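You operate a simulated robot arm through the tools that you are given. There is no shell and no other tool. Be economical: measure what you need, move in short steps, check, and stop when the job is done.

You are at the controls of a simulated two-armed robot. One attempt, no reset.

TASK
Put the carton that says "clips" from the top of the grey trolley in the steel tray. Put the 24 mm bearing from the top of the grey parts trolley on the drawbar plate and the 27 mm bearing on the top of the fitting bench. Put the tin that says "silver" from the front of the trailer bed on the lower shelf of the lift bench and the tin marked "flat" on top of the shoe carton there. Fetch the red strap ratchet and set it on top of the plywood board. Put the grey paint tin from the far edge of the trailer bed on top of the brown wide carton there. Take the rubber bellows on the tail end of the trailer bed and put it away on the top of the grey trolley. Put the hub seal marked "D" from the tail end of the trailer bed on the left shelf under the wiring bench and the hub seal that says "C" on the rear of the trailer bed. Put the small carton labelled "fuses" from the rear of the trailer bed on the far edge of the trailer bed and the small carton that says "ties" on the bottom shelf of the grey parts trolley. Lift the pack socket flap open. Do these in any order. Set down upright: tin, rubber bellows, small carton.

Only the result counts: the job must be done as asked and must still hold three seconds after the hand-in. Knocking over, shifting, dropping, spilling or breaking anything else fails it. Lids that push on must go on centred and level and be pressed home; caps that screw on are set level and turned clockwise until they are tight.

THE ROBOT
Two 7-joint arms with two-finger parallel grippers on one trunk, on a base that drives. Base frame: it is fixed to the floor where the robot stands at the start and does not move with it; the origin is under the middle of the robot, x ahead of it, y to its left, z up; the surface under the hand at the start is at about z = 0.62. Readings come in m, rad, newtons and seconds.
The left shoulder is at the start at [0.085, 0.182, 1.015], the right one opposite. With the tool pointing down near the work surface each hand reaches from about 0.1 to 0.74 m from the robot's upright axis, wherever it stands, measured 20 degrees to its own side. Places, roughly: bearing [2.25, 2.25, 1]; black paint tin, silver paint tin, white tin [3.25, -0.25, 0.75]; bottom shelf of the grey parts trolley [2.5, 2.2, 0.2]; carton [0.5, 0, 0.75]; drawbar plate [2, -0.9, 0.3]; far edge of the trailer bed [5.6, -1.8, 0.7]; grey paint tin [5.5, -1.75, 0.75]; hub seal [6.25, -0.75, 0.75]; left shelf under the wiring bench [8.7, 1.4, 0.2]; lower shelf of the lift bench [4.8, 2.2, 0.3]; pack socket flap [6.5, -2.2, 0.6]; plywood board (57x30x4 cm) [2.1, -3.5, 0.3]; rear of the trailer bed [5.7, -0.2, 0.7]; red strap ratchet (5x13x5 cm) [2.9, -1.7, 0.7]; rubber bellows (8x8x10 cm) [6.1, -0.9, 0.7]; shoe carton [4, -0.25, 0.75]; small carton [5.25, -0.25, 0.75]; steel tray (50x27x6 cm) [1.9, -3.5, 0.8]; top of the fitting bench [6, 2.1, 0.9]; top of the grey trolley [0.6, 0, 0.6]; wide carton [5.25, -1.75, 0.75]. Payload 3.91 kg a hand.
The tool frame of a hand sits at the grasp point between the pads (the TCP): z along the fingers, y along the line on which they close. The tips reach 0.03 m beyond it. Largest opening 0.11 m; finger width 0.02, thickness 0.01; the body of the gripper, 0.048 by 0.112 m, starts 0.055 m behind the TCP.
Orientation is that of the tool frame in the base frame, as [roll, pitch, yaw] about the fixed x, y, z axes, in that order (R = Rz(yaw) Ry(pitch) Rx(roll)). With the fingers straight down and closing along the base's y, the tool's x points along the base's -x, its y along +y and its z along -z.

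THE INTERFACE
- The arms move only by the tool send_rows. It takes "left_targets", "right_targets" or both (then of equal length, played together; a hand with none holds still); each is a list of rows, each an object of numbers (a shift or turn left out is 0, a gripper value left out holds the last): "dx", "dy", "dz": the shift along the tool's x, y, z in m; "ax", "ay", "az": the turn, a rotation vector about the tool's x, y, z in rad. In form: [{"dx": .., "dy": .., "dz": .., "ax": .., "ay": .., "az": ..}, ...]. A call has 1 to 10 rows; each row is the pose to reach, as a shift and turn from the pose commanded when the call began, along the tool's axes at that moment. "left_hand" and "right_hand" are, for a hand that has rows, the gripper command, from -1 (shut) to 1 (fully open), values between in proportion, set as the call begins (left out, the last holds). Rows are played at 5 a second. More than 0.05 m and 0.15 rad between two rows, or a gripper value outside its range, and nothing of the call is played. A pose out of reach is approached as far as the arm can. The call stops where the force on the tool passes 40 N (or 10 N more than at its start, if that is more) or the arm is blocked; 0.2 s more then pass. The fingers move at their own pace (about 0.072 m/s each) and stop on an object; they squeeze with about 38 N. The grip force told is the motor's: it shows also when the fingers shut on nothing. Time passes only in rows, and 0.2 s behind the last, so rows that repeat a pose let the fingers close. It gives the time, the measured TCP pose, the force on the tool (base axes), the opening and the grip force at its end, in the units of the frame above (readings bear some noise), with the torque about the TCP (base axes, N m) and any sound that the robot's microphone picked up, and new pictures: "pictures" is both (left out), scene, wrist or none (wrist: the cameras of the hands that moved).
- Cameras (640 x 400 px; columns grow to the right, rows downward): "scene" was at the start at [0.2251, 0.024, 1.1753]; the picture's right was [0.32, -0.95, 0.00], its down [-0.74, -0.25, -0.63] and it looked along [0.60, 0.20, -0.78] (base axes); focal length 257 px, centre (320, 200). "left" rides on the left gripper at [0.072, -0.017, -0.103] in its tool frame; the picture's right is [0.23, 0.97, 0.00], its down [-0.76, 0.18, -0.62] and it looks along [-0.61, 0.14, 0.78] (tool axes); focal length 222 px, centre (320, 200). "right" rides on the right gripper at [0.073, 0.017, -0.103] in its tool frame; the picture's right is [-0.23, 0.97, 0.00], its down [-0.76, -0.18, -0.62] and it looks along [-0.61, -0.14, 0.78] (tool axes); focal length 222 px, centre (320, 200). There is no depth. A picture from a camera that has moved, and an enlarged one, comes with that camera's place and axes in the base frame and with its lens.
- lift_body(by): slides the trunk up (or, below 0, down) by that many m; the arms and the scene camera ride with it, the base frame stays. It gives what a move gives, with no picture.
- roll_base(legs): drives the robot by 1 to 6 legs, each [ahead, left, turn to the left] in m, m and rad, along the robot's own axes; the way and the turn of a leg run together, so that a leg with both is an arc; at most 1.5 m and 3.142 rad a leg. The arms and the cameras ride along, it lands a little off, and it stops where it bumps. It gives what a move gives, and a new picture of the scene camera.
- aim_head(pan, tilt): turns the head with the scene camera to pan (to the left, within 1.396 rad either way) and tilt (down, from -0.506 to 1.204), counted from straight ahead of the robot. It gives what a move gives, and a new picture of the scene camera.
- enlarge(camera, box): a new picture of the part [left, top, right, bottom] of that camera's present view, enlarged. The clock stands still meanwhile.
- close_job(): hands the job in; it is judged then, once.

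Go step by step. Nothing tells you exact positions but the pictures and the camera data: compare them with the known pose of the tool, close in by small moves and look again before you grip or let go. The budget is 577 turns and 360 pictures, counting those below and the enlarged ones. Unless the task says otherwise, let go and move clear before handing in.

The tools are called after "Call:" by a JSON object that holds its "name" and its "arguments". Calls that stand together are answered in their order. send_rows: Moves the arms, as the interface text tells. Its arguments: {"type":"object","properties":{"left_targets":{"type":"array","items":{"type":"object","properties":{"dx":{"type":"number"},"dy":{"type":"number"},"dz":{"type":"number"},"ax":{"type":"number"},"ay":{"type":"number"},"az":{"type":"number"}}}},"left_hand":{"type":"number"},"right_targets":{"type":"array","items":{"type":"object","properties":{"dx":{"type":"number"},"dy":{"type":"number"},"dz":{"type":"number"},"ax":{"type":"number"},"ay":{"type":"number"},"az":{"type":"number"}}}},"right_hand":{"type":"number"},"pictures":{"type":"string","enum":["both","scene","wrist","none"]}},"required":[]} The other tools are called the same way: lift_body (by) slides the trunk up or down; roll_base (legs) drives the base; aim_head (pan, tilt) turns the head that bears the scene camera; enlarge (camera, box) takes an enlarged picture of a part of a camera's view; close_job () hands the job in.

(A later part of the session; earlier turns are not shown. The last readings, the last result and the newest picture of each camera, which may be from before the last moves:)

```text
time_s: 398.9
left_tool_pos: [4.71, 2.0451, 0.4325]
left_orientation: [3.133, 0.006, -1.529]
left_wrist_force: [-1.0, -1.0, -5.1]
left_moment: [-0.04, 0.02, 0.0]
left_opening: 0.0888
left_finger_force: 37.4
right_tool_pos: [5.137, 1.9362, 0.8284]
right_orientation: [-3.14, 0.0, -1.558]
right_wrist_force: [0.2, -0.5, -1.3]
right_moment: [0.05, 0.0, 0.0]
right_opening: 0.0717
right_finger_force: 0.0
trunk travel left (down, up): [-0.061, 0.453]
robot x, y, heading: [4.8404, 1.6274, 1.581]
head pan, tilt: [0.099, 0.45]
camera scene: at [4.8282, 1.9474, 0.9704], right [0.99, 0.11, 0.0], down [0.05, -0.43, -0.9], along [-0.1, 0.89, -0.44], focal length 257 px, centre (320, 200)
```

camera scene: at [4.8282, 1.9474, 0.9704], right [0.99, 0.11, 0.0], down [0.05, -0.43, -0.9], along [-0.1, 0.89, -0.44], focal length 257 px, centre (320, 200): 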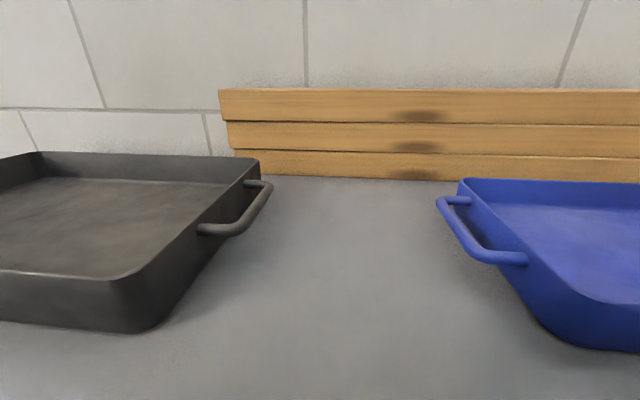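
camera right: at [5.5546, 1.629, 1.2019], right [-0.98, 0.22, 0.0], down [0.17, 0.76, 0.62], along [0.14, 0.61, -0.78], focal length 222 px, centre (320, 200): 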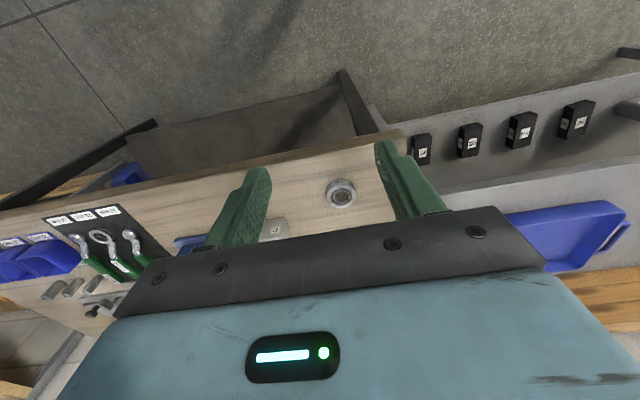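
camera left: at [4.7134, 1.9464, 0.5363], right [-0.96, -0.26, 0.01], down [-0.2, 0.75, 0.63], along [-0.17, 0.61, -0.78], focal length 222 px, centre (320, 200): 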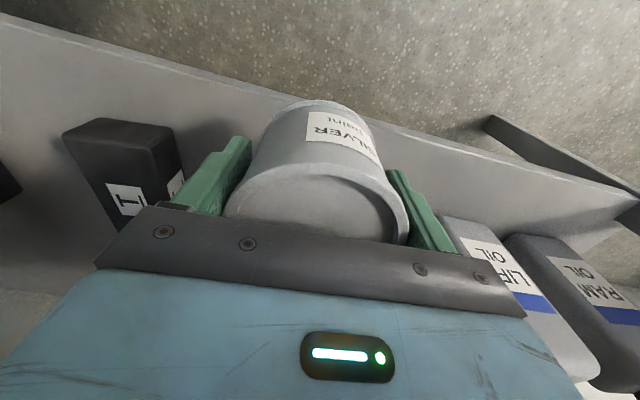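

Call:
{"name": "send_rows", "arguments": {"left_targets": [{"dx": -0.0447, "dy": -0.007, "dz": 0.02}, {"dx": -0.0893, "dy": -0.0188, "dz": 0.03}, {"dx": -0.1288, "dy": -0.0304, "dz": 0.03}, {"dx": -0.158, "dy": -0.0417, "dz": 0.03}, {"dx": -0.187, "dy": -0.0779, "dz": 0.03}, {"dx": -0.2206, "dy": -0.1094, "dz": 0.03}, {"dx": -0.2545, "dy": -0.1358, "dz": 0.03}, {"dx": -0.2838, "dy": -0.152, "dz": 0.03}], "pictures": "wrist"}}

```text
time_s: 400.7
left_tool_pos: [4.8401, 2.3222, 0.4065]
left_orientation: [3.135, 0.006, -1.531]
left_wrist_force: [0.8, -0.8, -5.2]
left_moment: [-0.02, 0.0, -0.01]
left_opening: 0.0889
left_finger_force: 38.0
left hand out of reach, approached as far as the arm can: row 8
right_tool_pos: [5.1365, 1.935, 0.8293]
right_orientation: [-3.139, -0.002, -1.557]
right_wrist_force: [-1.4, -0.2, -0.8]
right_moment: [0.02, -0.06, -0.02]
right_opening: 0.0714
right_finger_force: 0.1
trunk travel left (down, up): [-0.061, 0.453]
robot x, y, heading: [4.8388, 1.6255, 1.582]
head pan, tilt: [0.099, 0.45]
camera left: at [4.8604, 2.2505, 0.5099], right [-0.96, -0.27, 0.0], down [-0.2, 0.75, 0.63], along [-0.17, 0.6, -0.78], focal length 222 px, centre (320, 200)
```

left: 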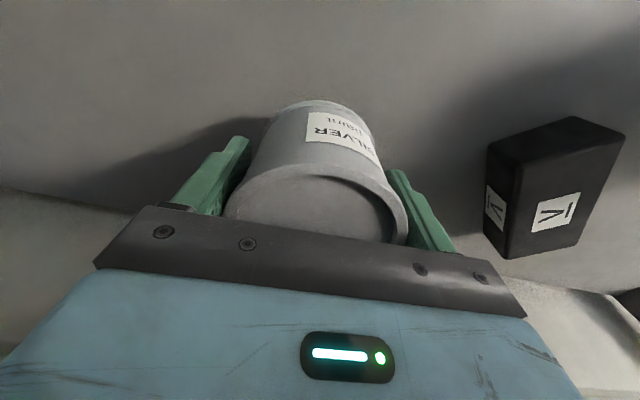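

Call:
{"name": "send_rows", "arguments": {"left_targets": [{"dx": 0.02, "dz": 0.015}, {"dx": 0.02, "dz": 0.025}, {"dx": 0.02, "dz": 0.03}, {"dx": 0.02, "dz": 0.035}, {"dx": 0.02, "dz": 0.04}, {"dx": 0.02, "dz": 0.045}, {"dx": 0.02, "dz": 0.05}, {"dx": 0.02, "dz": 0.055}], "pictures": "wrist"}}

```text
time_s: 402.5
left_tool_pos: [4.842, 2.304, 0.3571]
left_orientation: [3.138, 0.017, -1.531]
left_wrist_force: [5.5, 6.1, 34.2]
left_moment: [0.63, -1.71, 0.13]
left_opening: 0.0887
left_finger_force: 37.6
right_tool_pos: [5.1378, 1.9329, 0.8303]
right_orientation: [-3.14, 0.001, -1.56]
right_wrist_force: [0.0, 0.1, 0.0]
right_moment: [-0.02, -0.02, -0.02]
right_opening: 0.0715
right_finger_force: 0.2
trunk travel left (down, up): [-0.061, 0.453]
robot x, y, heading: [4.8384, 1.6217, 1.581]
head pan, tilt: [0.099, 0.45]
camera left: at [4.8624, 2.2301, 0.4602], right [-0.96, -0.27, 0.0], down [-0.2, 0.74, 0.64], along [-0.17, 0.61, -0.77], focal length 222 px, centre (320, 200)
```

left: 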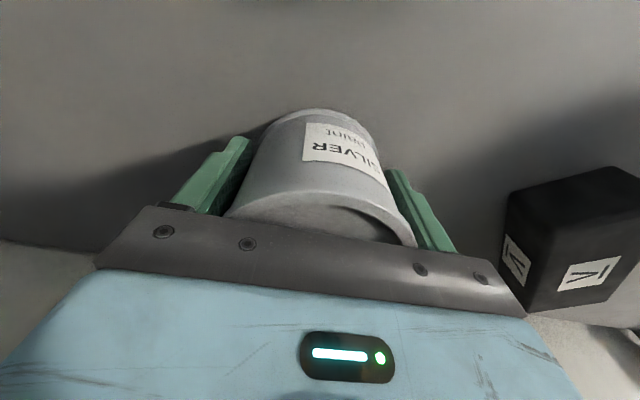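

The tin is on the shelf. I'll open and slide the hand straight back, with the fingers passing either side of the tin and of T, and look.

Call:
{"name": "send_rows", "arguments": {"left_targets": [{"dz": -0.004}, {"dz": -0.004}, {"dz": -0.004}], "left_hand": 1, "pictures": "none"}}

Call:
{"name": "send_rows", "arguments": {"left_targets": [{"dz": -0.02}, {"dz": -0.03, "dx": 0.03}, {"dz": -0.03, "dx": 0.07}, {"dz": -0.035, "dx": 0.11}, {"dz": -0.05, "dx": 0.15}, {"dz": -0.065, "dx": 0.19}, {"dz": -0.07, "dx": 0.23}, {"dz": -0.07, "dx": 0.26}], "pictures": "wrist"}}

```text
time_s: 403.3
left_tool_pos: [4.8399, 2.3026, 0.3561]
left_orientation: [3.134, 0.006, -1.529]
left_wrist_force: [0.2, -0.5, 0.3]
left_moment: [0.0, 0.03, -0.01]
left_opening: 0.1099
left_finger_force: 0.1
right_tool_pos: [5.1366, 1.9352, 0.8298]
right_orientation: [-3.141, 0.0, -1.558]
right_wrist_force: [0.3, -0.2, 0.0]
right_moment: [0.03, -0.01, 0.0]
right_opening: 0.0717
right_finger_force: 0.0
trunk travel left (down, up): [-0.061, 0.453]
robot x, y, heading: [4.8427, 1.623, 1.58]
head pan, tilt: [0.099, 0.45]
```

```text
time_s: 405.1
left_tool_pos: [4.8531, 2.0431, 0.423]
left_orientation: [3.133, 0.006, -1.527]
left_wrist_force: [-0.7, -0.4, 0.3]
left_moment: [-0.03, -0.03, -0.02]
left_opening: 0.1098
left_finger_force: 0.0
right_tool_pos: [5.1376, 1.9353, 0.8293]
right_orientation: [3.141, 0.0, -1.56]
right_wrist_force: [-0.4, -0.1, 1.5]
right_moment: [0.0, -0.02, 0.01]
right_opening: 0.0718
right_finger_force: 0.1
trunk travel left (down, up): [-0.061, 0.453]
robot x, y, heading: [4.8397, 1.6241, 1.58]
head pan, tilt: [0.099, 0.45]
camera left: at [4.8727, 1.9717, 0.5253], right [-0.96, -0.27, 0.01], down [-0.2, 0.75, 0.63], along [-0.17, 0.61, -0.78], focal length 222 px, centre (320, 200)
```

left: 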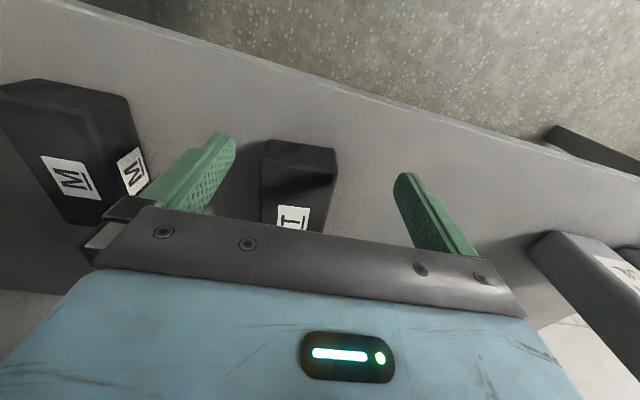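

The tin stands on the shelf. Now I'll fetch box V: it lies at about (4.63, 2.32), turned some 40°. I'll bring the left hand over it with a matching turn.

Call:
{"name": "send_rows", "arguments": {"left_targets": [{"dx": -0.01, "dy": 0.045}, {"dx": -0.02, "dy": 0.09}, {"dx": -0.03, "dy": 0.135}, {"dx": -0.045, "dy": 0.18}, {"dx": -0.085, "dy": 0.19, "az": -0.12}, {"dx": -0.125, "dy": 0.198, "az": -0.25}, {"dx": -0.166, "dy": 0.206, "az": -0.37}, {"dx": -0.21, "dy": 0.208, "az": -0.5}, {"dx": -0.25, "dy": 0.209, "az": -0.6}, {"dx": -0.278, "dy": 0.21, "az": -0.64}], "pictures": "wrist"}}

```text
time_s: 407.3
left_tool_pos: [4.6327, 2.3136, 0.4288]
left_orientation: [3.138, 0.011, -0.886]
left_wrist_force: [-0.4, 0.3, -0.6]
left_moment: [-0.03, -0.02, -0.01]
left_opening: 0.1099
left_finger_force: 0.1
right_tool_pos: [5.1383, 1.9362, 0.8283]
right_orientation: [3.141, 0.0, -1.558]
right_wrist_force: [-0.6, -0.4, 0.1]
right_moment: [0.02, 0.03, 0.01]
right_opening: 0.0719
right_finger_force: 0.0
trunk travel left (down, up): [-0.061, 0.453]
robot x, y, heading: [4.8398, 1.6224, 1.58]
head pan, tilt: [0.099, 0.45]
camera left: at [4.6935, 2.2677, 0.5322], right [-0.61, -0.79, 0.0], down [-0.61, 0.47, 0.63], along [-0.5, 0.39, -0.78], focal length 222 px, centre (320, 200)
```

left: 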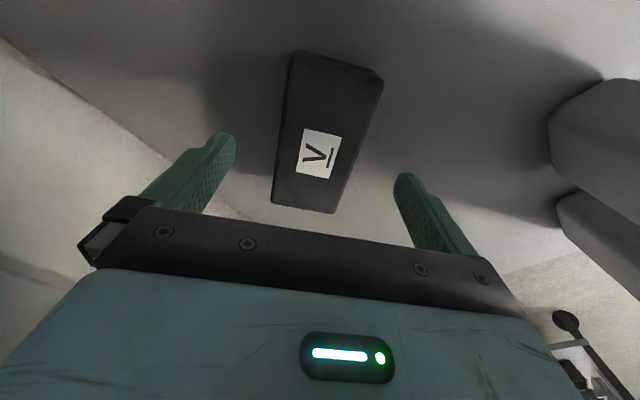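

The hand is aligned with box V. I'll go down and grip it.

Call:
{"name": "send_rows", "arguments": {"left_targets": [{"dz": 0.03}, {"dz": 0.06}, {"dz": 0.075}, {"dz": 0.08}], "pictures": "none"}}

Call:
{"name": "send_rows", "arguments": {"left_targets": [{}, {}, {}, {}], "left_hand": -1, "pictures": "wrist"}}

```text
time_s: 408.3
left_tool_pos: [4.6326, 2.3132, 0.3503]
left_orientation: [-3.141, 0.009, -0.888]
left_wrist_force: [1.6, -3.0, 13.0]
left_moment: [-0.2, -0.07, 0.14]
left_opening: 0.1088
left_finger_force: 0.0
right_tool_pos: [5.1381, 1.9338, 0.8297]
right_orientation: [-3.141, 0.0, -1.559]
right_wrist_force: [0.0, 1.0, 0.0]
right_moment: [0.0, -0.01, -0.03]
right_opening: 0.0715
right_finger_force: 0.1
trunk travel left (down, up): [-0.061, 0.453]
robot x, y, heading: [4.8352, 1.6253, 1.58]
head pan, tilt: [0.099, 0.45]
```

```text
time_s: 409.3
left_tool_pos: [4.6312, 2.314, 0.3502]
left_orientation: [3.141, 0.014, -0.889]
left_wrist_force: [0.0, 7.7, 19.9]
left_moment: [-0.22, -0.21, -0.03]
left_opening: 0.0679
left_finger_force: 38.2
right_tool_pos: [5.1374, 1.9339, 0.8295]
right_orientation: [-3.141, 0.001, -1.559]
right_wrist_force: [-0.6, 0.5, -0.2]
right_moment: [0.01, 0.03, 0.01]
right_opening: 0.0717
right_finger_force: 0.1
trunk travel left (down, up): [-0.061, 0.453]
robot x, y, heading: [4.8404, 1.6267, 1.575]
head pan, tilt: [0.099, 0.45]
camera left: at [4.6906, 2.2679, 0.4529], right [-0.61, -0.79, 0.0], down [-0.61, 0.47, 0.63], along [-0.5, 0.39, -0.77], focal length 222 px, centre (320, 200)
```

left: 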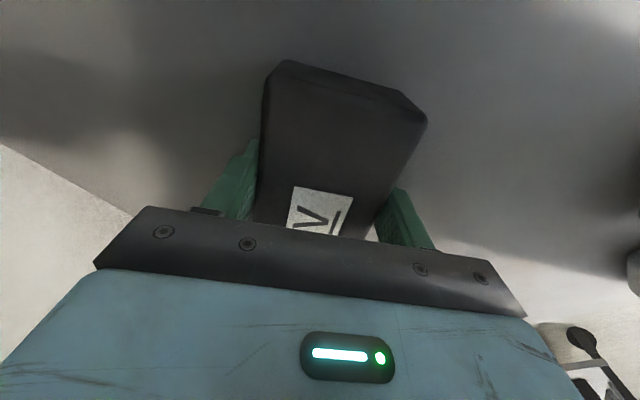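

Box V is gripped, with the shelf at 0.32. I'll lift it slightly, turn it back by 0.56 rad, and return it to (4.667, 2.114).

Call:
{"name": "send_rows", "arguments": {"left_targets": [{"dz": -0.03}, {"dx": 0.036, "dy": 0.02, "dz": -0.032, "az": 0.1}, {"dx": 0.071, "dy": 0.039, "dz": -0.032, "az": 0.21}, {"dx": 0.107, "dy": 0.059, "dz": -0.032, "az": 0.33}, {"dx": 0.142, "dy": 0.078, "dz": -0.032, "az": 0.45}, {"dx": 0.178, "dy": 0.098, "dz": -0.032, "az": 0.562}, {"dx": 0.178, "dy": 0.098, "dz": -0.032, "az": 0.562}], "pictures": "wrist"}}

```text
time_s: 410.9
left_tool_pos: [4.667, 2.1124, 0.3772]
left_orientation: [3.135, 0.008, -1.452]
left_wrist_force: [0.2, -0.2, -4.9]
left_moment: [-0.06, 0.02, -0.02]
left_opening: 0.0677
left_finger_force: 38.1
right_tool_pos: [5.1378, 1.9347, 0.8291]
right_orientation: [-3.141, 0.0, -1.559]
right_wrist_force: [-0.1, 0.2, 0.7]
right_moment: [-0.02, 0.03, 0.02]
right_opening: 0.0713
right_finger_force: 0.1
trunk travel left (down, up): [-0.061, 0.453]
robot x, y, heading: [4.8388, 1.6237, 1.583]
head pan, tilt: [0.099, 0.45]
camera left: at [4.6942, 2.0418, 0.4812], right [-0.94, -0.34, 0.01], down [-0.26, 0.73, 0.63], along [-0.22, 0.59, -0.78], focal length 222 px, centre (320, 200)
```

left: 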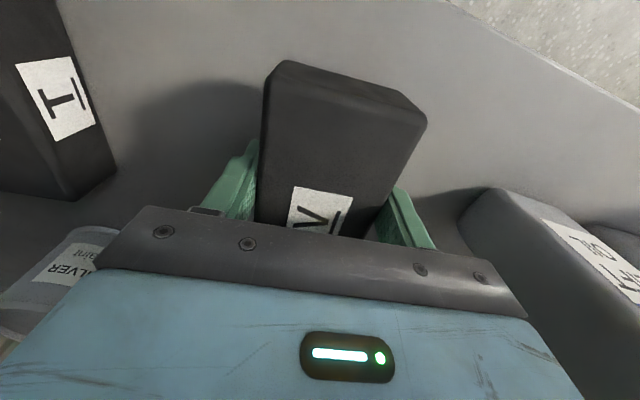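

Call:
{"name": "send_rows", "arguments": {"left_targets": [{"dz": 0.015}, {"dz": 0.025}, {"dz": 0.029}], "pictures": "none"}}

Call:
{"name": "send_rows", "arguments": {"left_targets": [{"dz": -0.002}, {"dz": -0.002}, {"dz": -0.002}], "left_hand": 1, "pictures": "none"}}

Call:
{"name": "send_rows", "arguments": {"left_targets": [{"dz": -0.04}, {"dz": -0.08}, {"dz": -0.08, "dx": 0.04}, {"dz": -0.08, "dx": 0.08}, {"dz": -0.08, "dx": 0.12}], "pictures": "none"}}

Call:
{"name": "roll_base", "arguments": {"legs": [[-0.44, 0.02, 0]]}}

Call:
{"name": "enlarge", "arguments": {"camera": "scene", "box": [160, 220, 520, 350]}}

```text
time_s: 411.7
left_tool_pos: [4.6669, 2.1118, 0.3507]
left_orientation: [3.135, 0.008, -1.45]
left_wrist_force: [-6.2, -12.7, 18.3]
left_moment: [1.35, -0.44, 0.14]
left_opening: 0.068
left_finger_force: 37.7
right_tool_pos: [5.1376, 1.935, 0.83]
right_orientation: [3.141, 0.002, -1.559]
right_wrist_force: [-0.3, -0.2, -0.1]
right_moment: [0.0, 0.01, -0.02]
right_opening: 0.0713
right_finger_force: 0.0
trunk travel left (down, up): [-0.061, 0.453]
robot x, y, heading: [4.8371, 1.6251, 1.582]
head pan, tilt: [0.099, 0.45]
```

```text
time_s: 412.5
left_tool_pos: [4.6671, 2.1133, 0.3504]
left_orientation: [3.135, 0.007, -1.452]
left_wrist_force: [-0.7, -0.2, -0.1]
left_moment: [0.04, -0.1, 0.03]
left_opening: 0.11
left_finger_force: 0.1
right_tool_pos: [5.1373, 1.9351, 0.8277]
right_orientation: [-3.14, 0.0, -1.56]
right_wrist_force: [-0.8, 0.3, 0.7]
right_moment: [-0.02, -0.02, -0.01]
right_opening: 0.0716
right_finger_force: 0.1
trunk travel left (down, up): [-0.061, 0.453]
robot x, y, heading: [4.8395, 1.6245, 1.579]
head pan, tilt: [0.099, 0.45]
```

```text
time_s: 413.7
left_tool_pos: [4.681, 1.9896, 0.4314]
left_orientation: [3.132, 0.007, -1.45]
left_wrist_force: [0.2, 0.7, -0.2]
left_moment: [0.04, -0.03, 0.01]
left_opening: 0.1102
left_finger_force: 0.0
right_tool_pos: [5.137, 1.9349, 0.8291]
right_orientation: [-3.141, 0.0, -1.559]
right_wrist_force: [0.3, -0.7, 0.2]
right_moment: [0.02, 0.01, -0.01]
right_opening: 0.0719
right_finger_force: 0.0
trunk travel left (down, up): [-0.061, 0.453]
robot x, y, heading: [4.8421, 1.6221, 1.583]
head pan, tilt: [0.099, 0.45]
```

```text
time_s: 416.4
left_tool_pos: [4.6665, 1.5549, 0.4305]
left_orientation: [3.133, 0.007, -1.453]
left_wrist_force: [0.9, -0.4, -0.5]
left_moment: [-0.01, 0.01, -0.03]
left_opening: 0.11
left_finger_force: 0.0
right_tool_pos: [5.1204, 1.4974, 0.8273]
right_orientation: [-3.141, 0.0, -1.562]
right_wrist_force: [-0.6, 0.1, 0.5]
right_moment: [-0.01, 0.02, 0.01]
right_opening: 0.0713
right_finger_force: 0.0
trunk travel left (down, up): [-0.061, 0.453]
robot x, y, heading: [4.8241, 1.1859, 1.579]
head pan, tilt: [0.099, 0.45]
camera scene: at [4.813, 1.5106, 0.9706], right [0.99, 0.11, 0.0], down [0.05, -0.43, -0.9], along [-0.1, 0.9, -0.43], focal length 257 px, centre (320, 200)
```

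scene: 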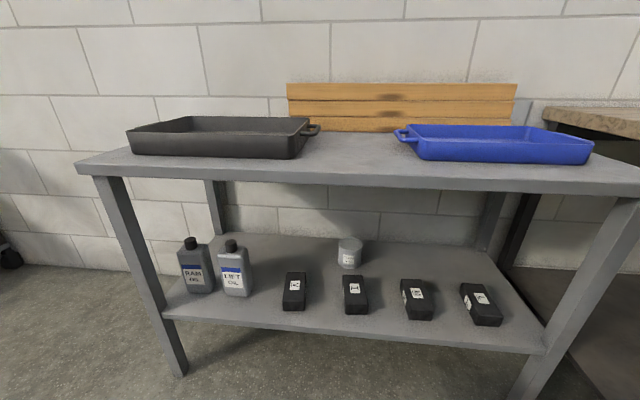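

```text
1.78 times, centred on (340, 285) of scene
camera zoom: at [4.813, 1.5106, 0.9706], right [0.99, 0.11, 0.0], down [0.05, -0.43, -0.9], along [-0.1, 0.9, -0.43], focal length 457 px, centre (284, 49)
```

zoom: 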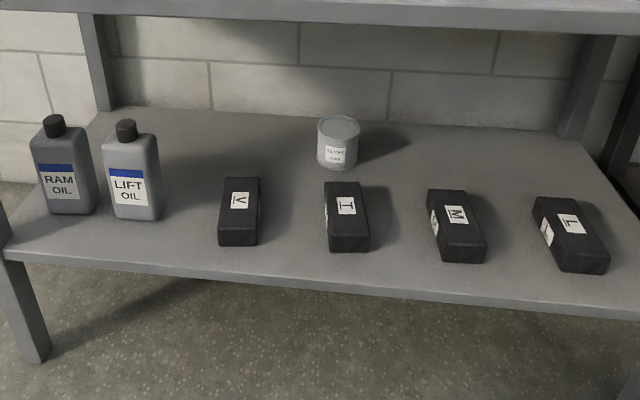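

SILVER stands behind T, and V is back in line within about a centimetre. Next are the hub seals at the tail: I'll raise the trunk, tidy the hands, and drive round past the fitting bench.

Call:
{"name": "lift_body", "arguments": {"by": 0.3}}

Call:
{"name": "send_rows", "arguments": {"left_targets": [{"dz": -0.05}, {"dz": -0.1}, {"dz": -0.15}, {"dz": -0.2}, {"dz": -0.22, "az": 0.11}], "right_targets": [{"dz": 0.03}, {"dz": 0.07}, {"dz": 0.11}, {"dz": 0.15}, {"dz": 0.18}], "right_hand": 1, "pictures": "none"}}

Call:
{"name": "roll_base", "arguments": {"legs": [[-0.15, 0, -1.57], [1.4, 0, 0], [0.9, 0, 0]]}}

Call:
{"name": "aim_head", "arguments": {"pan": -0.6, "tilt": 0.4}}

```text
time_s: 419.4
left_tool_pos: [4.666, 1.5548, 0.7293]
left_orientation: [3.132, 0.005, -1.453]
left_wrist_force: [-0.5, 0.1, 0.7]
left_moment: [0.02, 0.01, 0.03]
left_opening: 0.11
left_finger_force: 0.1
right_tool_pos: [5.1231, 1.4982, 1.1285]
right_orientation: [3.142, 0.0, -1.562]
right_wrist_force: [0.6, 0.3, -0.7]
right_moment: [-0.02, 0.01, -0.01]
right_opening: 0.0713
right_finger_force: 0.1
trunk travel left (down, up): [-0.361, 0.153]
robot x, y, heading: [4.8205, 1.1857, 1.572]
head pan, tilt: [0.099, 0.45]
```

```text
time_s: 420.6
left_tool_pos: [4.6676, 1.5556, 0.9473]
left_orientation: [3.133, 0.007, -1.563]
left_wrist_force: [0.0, -0.3, -0.2]
left_moment: [0.01, 0.02, 0.01]
left_opening: 0.11
left_finger_force: 0.1
right_tool_pos: [5.1251, 1.5085, 0.9496]
right_orientation: [-3.141, 0.0, -1.561]
right_wrist_force: [-0.4, 0.2, 0.0]
right_moment: [0.0, -0.02, 0.0]
right_opening: 0.11
right_finger_force: 0.0
right hand out of reach, approached as far as the arm can: row 4, 5
trunk travel left (down, up): [-0.361, 0.153]
robot x, y, heading: [4.8203, 1.1884, 1.579]
head pan, tilt: [0.099, 0.45]
```

```text
time_s: 435.8
left_tool_pos: [7.4019, 1.1835, 0.9468]
left_orientation: [3.135, 0.005, 3.123]
left_wrist_force: [-0.5, -0.1, 0.7]
left_moment: [0.0, -0.02, -0.04]
left_opening: 0.1099
left_finger_force: 0.0
right_tool_pos: [7.343, 0.7276, 0.9492]
right_orientation: [3.14, 0.0, 3.124]
right_wrist_force: [0.7, 0.3, -0.8]
right_moment: [0.0, -0.02, 0.01]
right_opening: 0.1101
right_finger_force: 0.0
trunk travel left (down, up): [-0.361, 0.153]
robot x, y, heading: [7.0257, 1.037, -0.02]
head pan, tilt: [0.099, 0.45]
camera scene: at [7.2511, 1.0423, 1.2996], right [0.08, -1.0, 0.0], down [-0.43, -0.04, -0.9], along [0.9, 0.07, -0.44], focal length 257 px, centre (320, 200)
```

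scene: 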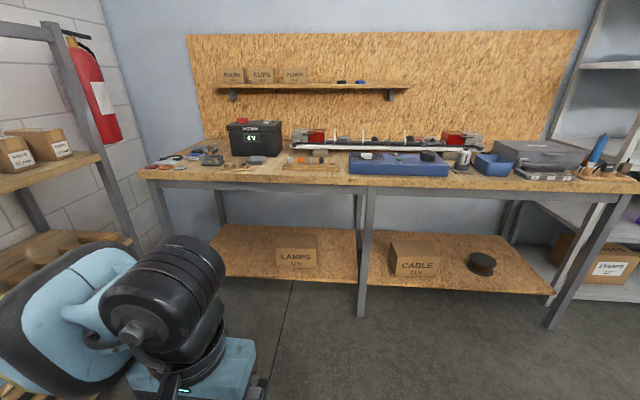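

```text
time_s: 436.8
left_tool_pos: [7.4024, 1.1834, 0.9481]
left_orientation: [3.133, 0.005, 3.122]
left_wrist_force: [0.4, 0.3, 0.5]
left_moment: [0.01, 0.05, 0.02]
left_opening: 0.1098
left_finger_force: 0.0
right_tool_pos: [7.3426, 0.7278, 0.95]
right_orientation: [3.141, -0.002, 3.124]
right_wrist_force: [-0.7, -0.3, -0.4]
right_moment: [-0.01, 0.04, 0.0]
right_opening: 0.11
right_finger_force: 0.0
trunk travel left (down, up): [-0.361, 0.153]
robot x, y, heading: [7.0279, 1.0378, -0.018]
head pan, tilt: [-0.6, 0.4]
camera scene: at [7.2347, 0.9812, 1.3043], right [-0.58, -0.81, 0.0], down [-0.32, 0.23, -0.92], along [0.75, -0.53, -0.39], focal length 257 px, centre (320, 200)
```

scene: 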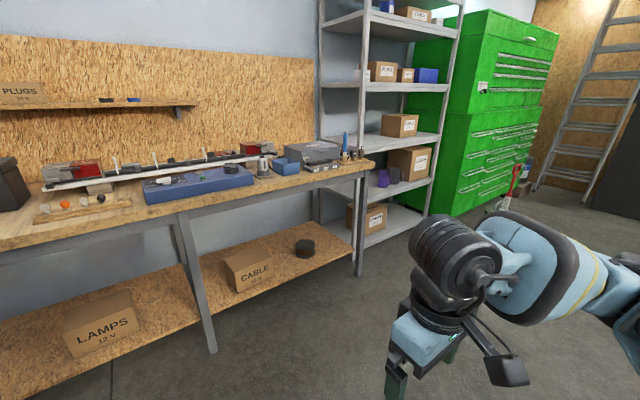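

The wiring bench has its left lower shelf holding the LAMPS box. I'll turn to face the trailer's tail and strafe to it.

Call:
{"name": "roll_base", "arguments": {"legs": [[0, 0, -3.12], [0, 1.3, 0], [0, 0.5, 0]]}}

Call:
{"name": "aim_head", "arguments": {"pan": 0, "tilt": 0.55}}

```text
time_s: 460.3
left_tool_pos: [6.7426, -0.9462, 0.9473]
left_orientation: [3.133, 0.006, 0.053]
left_wrist_force: [-0.2, 0.2, 0.1]
left_moment: [0.01, 0.02, 0.0]
left_opening: 0.11
left_finger_force: 0.0
right_tool_pos: [6.7678, -0.4872, 0.9485]
right_orientation: [3.14, -0.002, 0.056]
right_wrist_force: [-0.7, 0.3, 0.4]
right_moment: [0.03, 0.0, 0.01]
right_opening: 0.1099
right_finger_force: 0.1
trunk travel left (down, up): [-0.361, 0.153]
robot x, y, heading: [7.1062, -0.7744, -3.09]
head pan, tilt: [-0.6, 0.4]
camera scene: at [6.8978, -0.733, 1.3043], right [0.52, 0.85, 0.0], down [0.33, -0.2, -0.92], along [-0.79, 0.48, -0.39], focal length 257 px, centre (320, 200)
```

scene: 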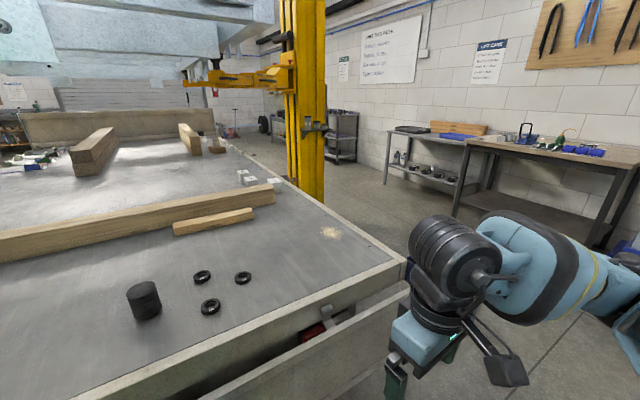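

```text
time_s: 461.3
left_tool_pos: [6.7434, -0.9441, 0.9475]
left_orientation: [3.133, 0.006, 0.054]
left_wrist_force: [0.5, 0.2, 0.2]
left_moment: [-0.01, 0.02, 0.0]
left_opening: 0.1099
left_finger_force: 0.1
right_tool_pos: [6.7695, -0.4871, 0.9493]
right_orientation: [-3.141, -0.002, 0.057]
right_wrist_force: [0.4, 0.3, 0.5]
right_moment: [0.01, 0.01, 0.01]
right_opening: 0.1099
right_finger_force: 0.1
trunk travel left (down, up): [-0.361, 0.153]
robot x, y, heading: [7.1026, -0.7729, -3.088]
head pan, tilt: [0.0, 0.55]
camera scene: at [6.8873, -0.7858, 1.2906], right [-0.05, 1.0, 0.0], down [0.52, 0.03, -0.85], along [-0.85, -0.05, -0.52], focal length 257 px, centre (320, 200)
```

scene: 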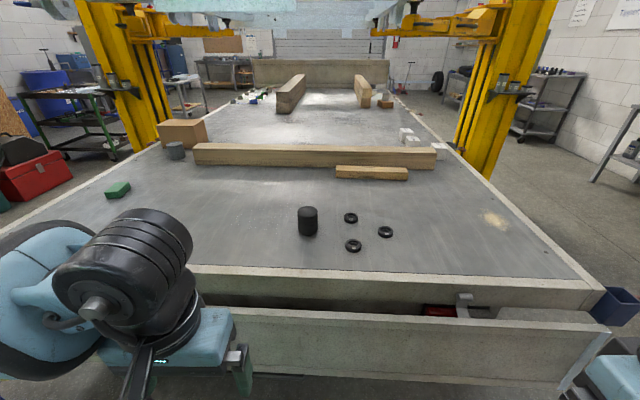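

Call:
{"name": "enlarge", "arguments": {"camera": "scene", "box": [290, 195, 410, 265]}}

Call:
{"name": "enlarge", "arguments": {"camera": "scene", "box": [370, 115, 470, 185]}}

```text
5.33 times, centred on (350, 230) of scene
camera zoom: at [6.8873, -0.7858, 1.2906], right [-0.05, 1.0, 0.0], down [0.52, 0.03, -0.85], along [-0.85, -0.05, -0.52], focal length 1370 px, centre (160, 40)
```

zoom: 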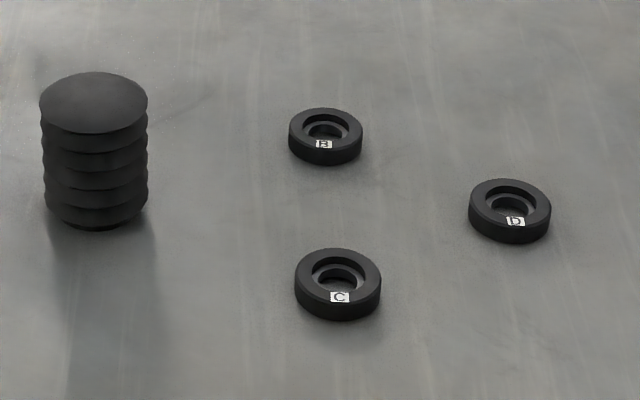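

```text
5.71 times, centred on (420, 150) of scene
camera zoom: at [6.8873, -0.7858, 1.2906], right [-0.05, 1.0, 0.0], down [0.52, 0.03, -0.85], along [-0.85, -0.05, -0.52], focal length 1468 px, centre (-251, 486)
```

zoom: 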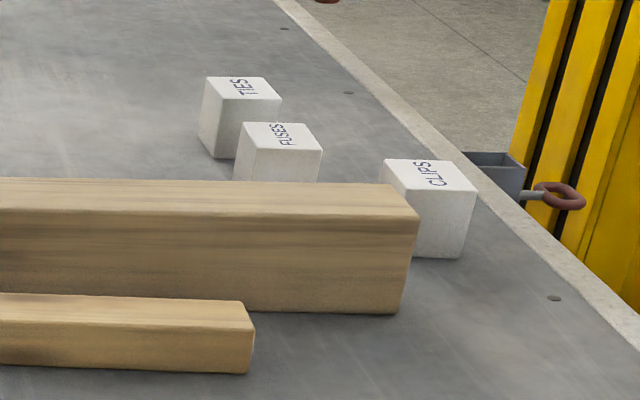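

The seals are B, D and C. D is at about (6.153, -0.594), C at (6.233, -0.713), and the bellows at (6.16, -0.87). I'll roll in 0.3 m and take D with the right hand first.

Call:
{"name": "roll_base", "arguments": {"legs": [[0.3, 0, -0.053]]}}

Call:
{"name": "lift_body", "arguments": {"by": -0.08}}

Call:
{"name": "send_rows", "arguments": {"right_targets": [{"dx": -0.04, "dy": 0.03, "ay": -0.05}, {"dx": -0.08, "dy": 0.06, "ay": -0.1}, {"dx": -0.12, "dy": 0.09, "ay": -0.15}, {"dx": -0.16, "dy": 0.11, "ay": -0.2}, {"dx": -0.2, "dy": 0.11, "ay": -0.25}, {"dx": -0.23, "dy": 0.11, "ay": -0.25}], "right_hand": 0.6, "pictures": "both"}}

```text
time_s: 463.3
left_tool_pos: [6.4326, -0.9319, 0.9473]
left_orientation: [3.132, 0.005, -0.002]
left_wrist_force: [0.2, 0.1, -0.1]
left_moment: [-0.03, 0.02, -0.02]
left_opening: 0.1099
left_finger_force: 0.0
right_tool_pos: [6.4837, -0.476, 0.9489]
right_orientation: [-3.141, -0.001, -0.001]
right_wrist_force: [-0.5, -0.1, 0.3]
right_moment: [-0.02, -0.03, 0.02]
right_opening: 0.1102
right_finger_force: 0.0
trunk travel left (down, up): [-0.361, 0.153]
robot x, y, heading: [6.8021, -0.7833, 3.139]
head pan, tilt: [0.0, 0.55]
camera scene: at [6.5842, -0.7814, 1.2905], right [0.0, 1.0, 0.0], down [0.52, 0.0, -0.85], along [-0.85, 0.0, -0.52], focal length 257 px, centre (320, 200)
```

scene: 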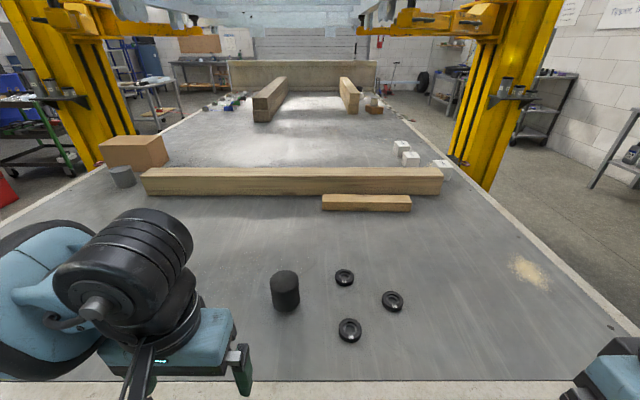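

```text
time_s: 464.5
left_tool_pos: [6.4314, -0.932, 0.868]
left_orientation: [3.132, 0.008, -0.002]
left_wrist_force: [-0.1, -0.7, -0.6]
left_moment: [0.01, 0.02, -0.01]
left_opening: 0.1101
left_finger_force: 0.0
right_tool_pos: [6.4829, -0.4767, 0.8577]
right_orientation: [3.141, -0.071, -0.002]
right_wrist_force: [-0.6, 0.7, 0.2]
right_moment: [0.02, 0.01, 0.01]
right_opening: 0.1101
right_finger_force: 0.1
trunk travel left (down, up): [-0.281, 0.233]
robot x, y, heading: [6.8045, -0.7819, 3.143]
head pan, tilt: [0.0, 0.55]
```

```text
time_s: 465.9
left_tool_pos: [6.4317, -0.9321, 0.8677]
left_orientation: [3.133, 0.006, -0.001]
left_wrist_force: [-0.1, 0.3, 0.2]
left_moment: [-0.02, 0.03, 0.0]
left_opening: 0.11
left_finger_force: 0.0
right_tool_pos: [6.2528, -0.5871, 0.8389]
right_orientation: [-3.142, 0.18, -0.001]
right_wrist_force: [0.1, 0.2, 0.2]
right_moment: [0.03, 0.0, -0.01]
right_opening: 0.0879
right_finger_force: 0.1
trunk travel left (down, up): [-0.281, 0.233]
robot x, y, heading: [6.7982, -0.7848, 3.14]
head pan, tilt: [0.0, 0.55]
camera scene: at [6.5628, -0.7816, 1.2098], right [0.0, 1.0, 0.0], down [0.52, 0.0, -0.85], along [-0.85, 0.0, -0.52], focal length 257 px, centre (320, 200)
camera right: at [6.3429, -0.6056, 0.927], right [-0.22, -0.97, 0.04], down [-0.64, 0.18, 0.75], along [-0.74, 0.14, -0.66], focal length 222 px, centre (320, 200)
```

scene: 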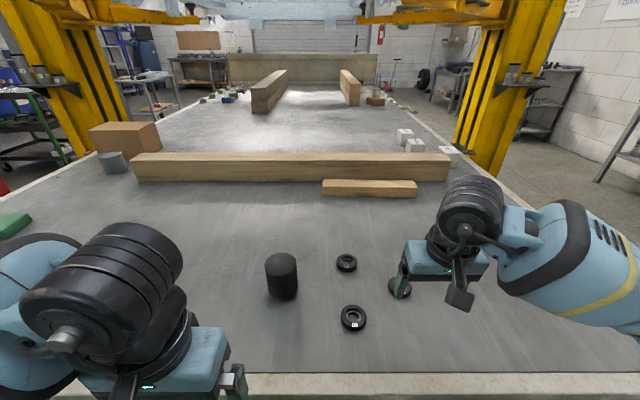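
right: 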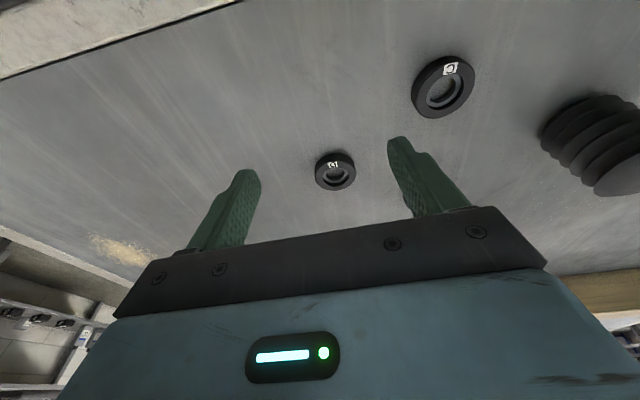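

D is right ahead at (6.159, -0.593). I'll descend on it.

Call:
{"name": "send_rows", "arguments": {"right_targets": [{"dx": -0.025, "dy": 0.003, "dz": 0.03}, {"dx": -0.05, "dy": 0.006, "dz": 0.065}, {"dx": -0.065, "dy": 0.006, "dz": 0.1}, {"dx": -0.07, "dy": 0.006, "dz": 0.114}], "pictures": "wrist"}}

```text
time_s: 466.9
left_tool_pos: [6.4326, -0.9326, 0.8675]
left_orientation: [3.133, 0.007, -0.001]
left_wrist_force: [-0.5, 0.7, 0.7]
left_moment: [-0.04, 0.0, -0.01]
left_opening: 0.1099
left_finger_force: 0.1
right_tool_pos: [6.1631, -0.5923, 0.7387]
right_orientation: [3.141, 0.179, 0.001]
right_wrist_force: [0.7, 0.0, 0.2]
right_moment: [0.01, -0.01, 0.03]
right_opening: 0.0879
right_finger_force: 0.0
trunk travel left (down, up): [-0.281, 0.233]
robot x, y, heading: [6.8024, -0.7815, 3.142]
head pan, tilt: [0.0, 0.55]
camera right: at [6.2533, -0.6111, 0.8277], right [-0.22, -0.97, 0.04], down [-0.64, 0.18, 0.75], along [-0.74, 0.14, -0.66], focal length 222 px, centre (320, 200)
```

right: 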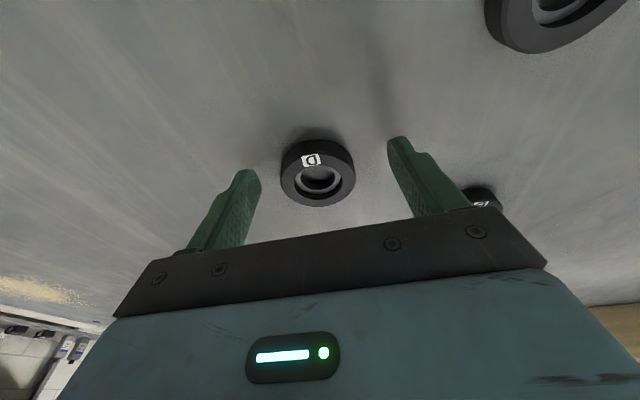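

Call:
{"name": "send_rows", "arguments": {"right_targets": [{"dz": 0.003}, {"dz": 0.003}, {"dz": 0.003}, {"dz": 0.003}], "right_hand": -1, "pictures": "none"}}

Call:
{"name": "send_rows", "arguments": {"right_targets": [{"dx": -0.007, "dz": -0.04}, {"dx": -0.014, "dz": -0.08}, {"dx": -0.02, "dz": -0.12}, {"dx": 0.015, "dz": -0.15}, {"dx": 0.055, "dz": -0.16}, {"dx": 0.1, "dz": -0.165}, {"dx": 0.145, "dz": -0.17}, {"dx": 0.18, "dy": -0.03, "dz": -0.18}, {"dx": 0.22, "dy": -0.05, "dz": -0.185}], "pictures": "both"}}

```text
time_s: 467.9
left_tool_pos: [6.4312, -0.9335, 0.8671]
left_orientation: [3.133, 0.006, -0.003]
left_wrist_force: [0.0, -0.2, -0.8]
left_moment: [0.02, -0.01, 0.01]
left_opening: 0.1098
left_finger_force: 0.0
right_tool_pos: [6.1637, -0.5928, 0.7374]
right_orientation: [-3.141, 0.179, -0.001]
right_wrist_force: [-0.3, 2.1, 2.7]
right_moment: [0.03, 0.04, 0.0]
right_opening: 0.0517
right_finger_force: 38.2
trunk travel left (down, up): [-0.281, 0.233]
robot x, y, heading: [6.8013, -0.7809, 3.14]
head pan, tilt: [0.0, 0.55]
```

```text
time_s: 469.9
left_tool_pos: [6.4325, -0.9315, 0.8673]
left_orientation: [3.131, 0.009, -0.002]
left_wrist_force: [0.3, 0.6, 0.0]
left_moment: [0.01, 0.01, 0.02]
left_opening: 0.11
left_finger_force: 0.1
right_tool_pos: [6.4163, -0.5419, 0.8799]
right_orientation: [-3.141, 0.18, -0.002]
right_wrist_force: [-0.1, -0.2, -0.1]
right_moment: [0.01, 0.01, 0.01]
right_opening: 0.0514
right_finger_force: 37.7
trunk travel left (down, up): [-0.281, 0.233]
robot x, y, heading: [6.8005, -0.7804, 3.138]
head pan, tilt: [0.0, 0.55]
camera scene: at [6.5636, -0.7813, 1.2099], right [0.0, 1.0, 0.0], down [0.52, 0.0, -0.85], along [-0.85, 0.0, -0.52], focal length 257 px, centre (320, 200)
camera right: at [6.5058, -0.5602, 0.9684], right [-0.22, -0.97, 0.04], down [-0.64, 0.18, 0.75], along [-0.74, 0.14, -0.66], focal length 222 px, centre (320, 200)
```

scene: 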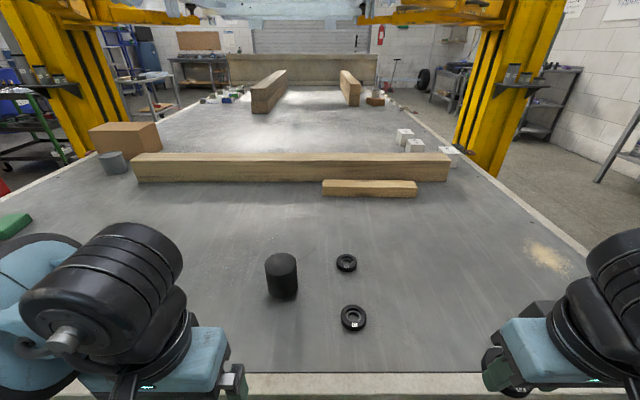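
right: 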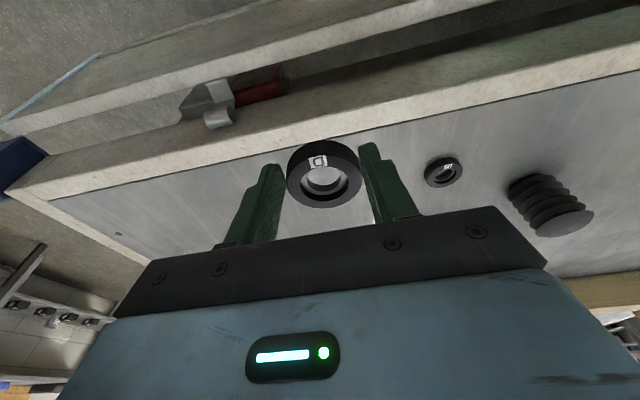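

D is held. Now the left hand goes for C at (6.235, -0.712), keeping clear of the bellows.

Call:
{"name": "send_rows", "arguments": {"left_targets": [{"dy": -0.048}, {"dy": -0.096}, {"dy": -0.144, "dx": -0.01}, {"dy": -0.19, "dx": -0.02, "ay": -0.04}, {"dy": -0.22, "dx": -0.055, "ay": -0.08}, {"dy": -0.22, "dx": -0.1, "ay": -0.12}, {"dy": -0.22, "dx": -0.145, "ay": -0.16}, {"dy": -0.22, "dx": -0.16, "ay": -0.18}], "left_hand": 0.6, "pictures": "wrist"}}

```text
time_s: 471.7
left_tool_pos: [6.273, -0.7156, 0.866]
left_orientation: [3.134, 0.187, -0.004]
left_wrist_force: [0.7, 0.3, 0.3]
left_moment: [-0.02, -0.02, -0.02]
left_opening: 0.0878
left_finger_force: 0.0
right_tool_pos: [6.4144, -0.5429, 0.8793]
right_orientation: [3.141, 0.178, 0.0]
right_wrist_force: [0.3, -0.7, 0.3]
right_moment: [-0.01, -0.03, -0.02]
right_opening: 0.0514
right_finger_force: 38.6
trunk travel left (down, up): [-0.281, 0.233]
robot x, y, heading: [6.805, -0.7784, 3.139]
head pan, tilt: [0.0, 0.55]
camera left: at [6.3637, -0.6976, 0.9541], right [0.22, -0.97, -0.03], down [-0.63, -0.17, 0.76], along [-0.74, -0.15, -0.65], focal length 222 px, centre (320, 200)
```

left: 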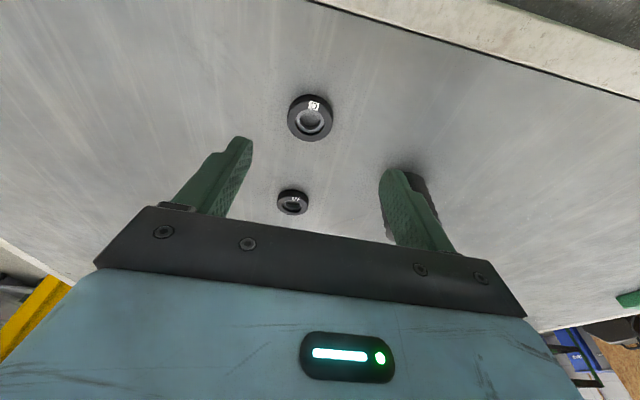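

Call:
{"name": "send_rows", "arguments": {"left_targets": [{"dx": -0.003, "dy": -0.004, "dz": 0.04}, {"dx": -0.007, "dy": -0.006, "dz": 0.08}, {"dx": -0.01, "dy": -0.006, "dz": 0.115}, {"dx": -0.0114, "dy": -0.006, "dz": 0.132}], "pictures": "none"}}

Call:
{"name": "send_rows", "arguments": {"left_targets": [{}, {}, {}, {}], "left_hand": -1, "pictures": "none"}}

Call:
{"name": "send_rows", "arguments": {"left_targets": [{"dx": -0.008, "dz": -0.04}, {"dx": -0.015, "dz": -0.08}, {"dx": -0.022, "dz": -0.12}, {"dx": -0.03, "dz": -0.16}, {"dx": 0.012, "dy": 0.0, "dz": -0.175}, {"dx": 0.055, "dy": 0.015, "dz": -0.185}, {"dx": 0.095, "dy": 0.035, "dz": -0.19}, {"dx": 0.13, "dy": 0.065, "dz": -0.195}, {"dx": 0.15, "dy": 0.1, "dz": -0.2}], "pictures": "both"}}

```text
time_s: 472.7
left_tool_pos: [6.2351, -0.7095, 0.7371]
left_orientation: [3.133, 0.186, -0.004]
left_wrist_force: [-0.6, -0.2, 0.7]
left_moment: [0.0, 0.01, -0.01]
left_opening: 0.0878
left_finger_force: 0.0
right_tool_pos: [6.4158, -0.5414, 0.8801]
right_orientation: [-3.141, 0.179, -0.001]
right_wrist_force: [0.7, 1.3, -0.9]
right_moment: [0.01, 0.02, -0.02]
right_opening: 0.0519
right_finger_force: 38.0
trunk travel left (down, up): [-0.281, 0.233]
robot x, y, heading: [6.8037, -0.7818, 3.137]
head pan, tilt: [0.0, 0.55]
```

```text
time_s: 473.7
left_tool_pos: [6.2354, -0.7094, 0.7393]
left_orientation: [3.132, 0.182, -0.004]
left_wrist_force: [-1.1, 0.0, 0.2]
left_moment: [0.03, 0.01, 0.0]
left_opening: 0.0517
left_finger_force: 37.7
right_tool_pos: [6.4148, -0.5422, 0.881]
right_orientation: [-3.141, 0.179, -0.002]
right_wrist_force: [-0.8, 0.3, 0.0]
right_moment: [-0.01, -0.03, 0.03]
right_opening: 0.0514
right_finger_force: 38.3
trunk travel left (down, up): [-0.281, 0.233]
robot x, y, heading: [6.7993, -0.7808, 3.137]
head pan, tilt: [0.0, 0.55]
```

```text
time_s: 475.7
left_tool_pos: [6.4193, -0.806, 0.9087]
left_orientation: [3.134, 0.187, -0.004]
left_wrist_force: [0.4, -0.5, 0.1]
left_moment: [0.02, 0.0, 0.0]
left_opening: 0.0517
left_finger_force: 38.0
right_tool_pos: [6.4161, -0.5424, 0.8796]
right_orientation: [-3.141, 0.177, -0.002]
right_wrist_force: [1.0, -0.1, -0.7]
right_moment: [0.0, 0.01, -0.01]
right_opening: 0.0515
right_finger_force: 37.8
trunk travel left (down, up): [-0.281, 0.233]
robot x, y, heading: [6.7992, -0.7849, 3.137]
head pan, tilt: [0.0, 0.55]
camera scene: at [6.5632, -0.7821, 1.2098], right [0.0, 1.0, 0.0], down [0.52, 0.0, -0.85], along [-0.85, 0.0, -0.52], focal length 257 px, centre (320, 200)
camera left: at [6.5099, -0.7886, 0.997], right [0.22, -0.97, -0.03], down [-0.63, -0.17, 0.76], along [-0.74, -0.15, -0.65], focal length 222 px, centre (320, 200)
```

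scene: 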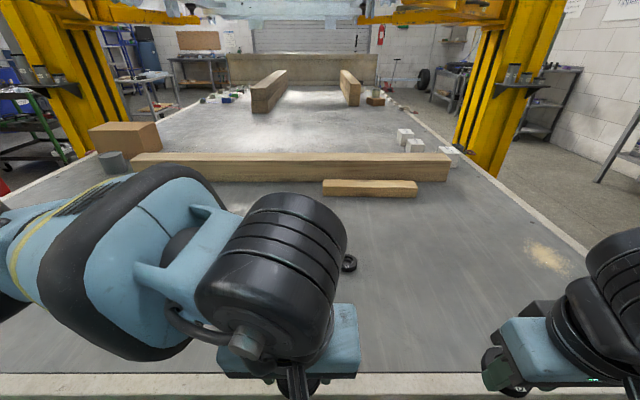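
left: 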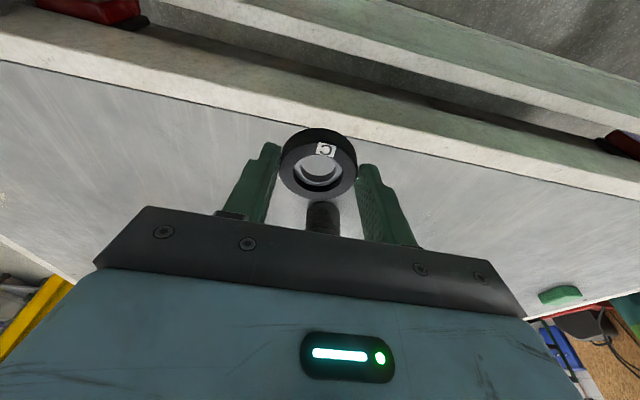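

C is held too. I'll go round to the trailer's left side to set C on the rear of the bed.

Call:
{"name": "roll_base", "arguments": {"legs": [[-0.35, 0, 0], [0, -1.45, 0], [1.45, 0, 0], [0, 0, 1.57]]}}

Call:
{"name": "aim_head", "arguments": {"pan": 0, "tilt": 0.6}}

```text
time_s: 500.9
left_tool_pos: [5.7076, 0.1801, 0.9082]
left_orientation: [3.133, 0.186, 1.606]
left_wrist_force: [-0.5, -0.4, 0.7]
left_moment: [0.04, -0.01, -0.01]
left_opening: 0.0515
left_finger_force: 38.2
right_tool_pos: [5.445, 0.1665, 0.8806]
right_orientation: [3.141, 0.177, 1.609]
right_wrist_force: [0.6, 0.1, -0.4]
right_moment: [0.0, -0.01, -0.01]
right_opening: 0.0516
right_finger_force: 37.7
trunk travel left (down, up): [-0.281, 0.233]
robot x, y, heading: [5.671, 0.5618, -1.53]
head pan, tilt: [0.0, 0.55]
camera scene: at [5.6788, 0.3217, 1.2098], right [-1.0, -0.04, 0.0], down [-0.02, 0.52, -0.85], along [0.03, -0.85, -0.52], focal length 257 px, centre (320, 200)
```

scene: 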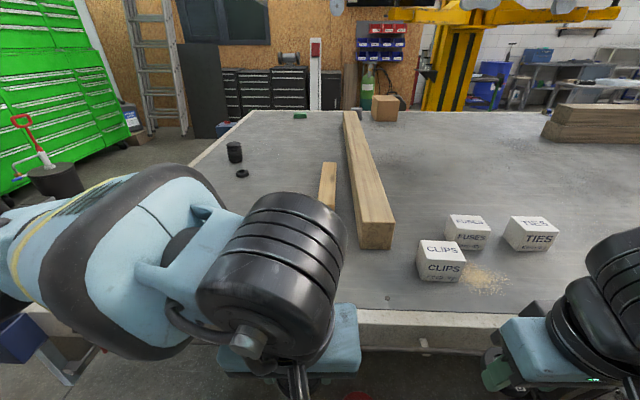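

```text
time_s: 501.5
left_tool_pos: [5.7084, 0.1805, 0.9085]
left_orientation: [3.133, 0.186, 1.608]
left_wrist_force: [1.2, 0.8, 0.1]
left_moment: [0.02, 0.01, 0.03]
left_opening: 0.0516
left_finger_force: 38.6
right_tool_pos: [5.4453, 0.1663, 0.8797]
right_orientation: [-3.141, 0.176, 1.611]
right_wrist_force: [0.1, -0.1, -0.3]
right_moment: [0.03, -0.02, -0.02]
right_opening: 0.0517
right_finger_force: 38.3
trunk travel left (down, up): [-0.281, 0.233]
robot x, y, heading: [5.6657, 0.5598, -1.53]
head pan, tilt: [0.0, 0.6]
camera scene: at [5.6787, 0.3231, 1.2053], right [-1.0, -0.04, 0.0], down [-0.02, 0.56, -0.83], along [0.03, -0.82, -0.56], focal length 257 px, centre (320, 200)
```

scene: 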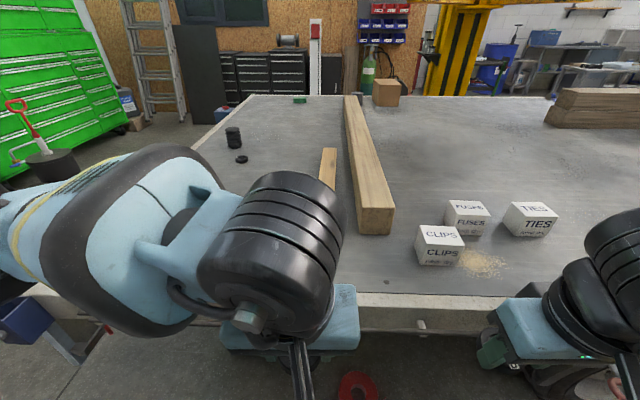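

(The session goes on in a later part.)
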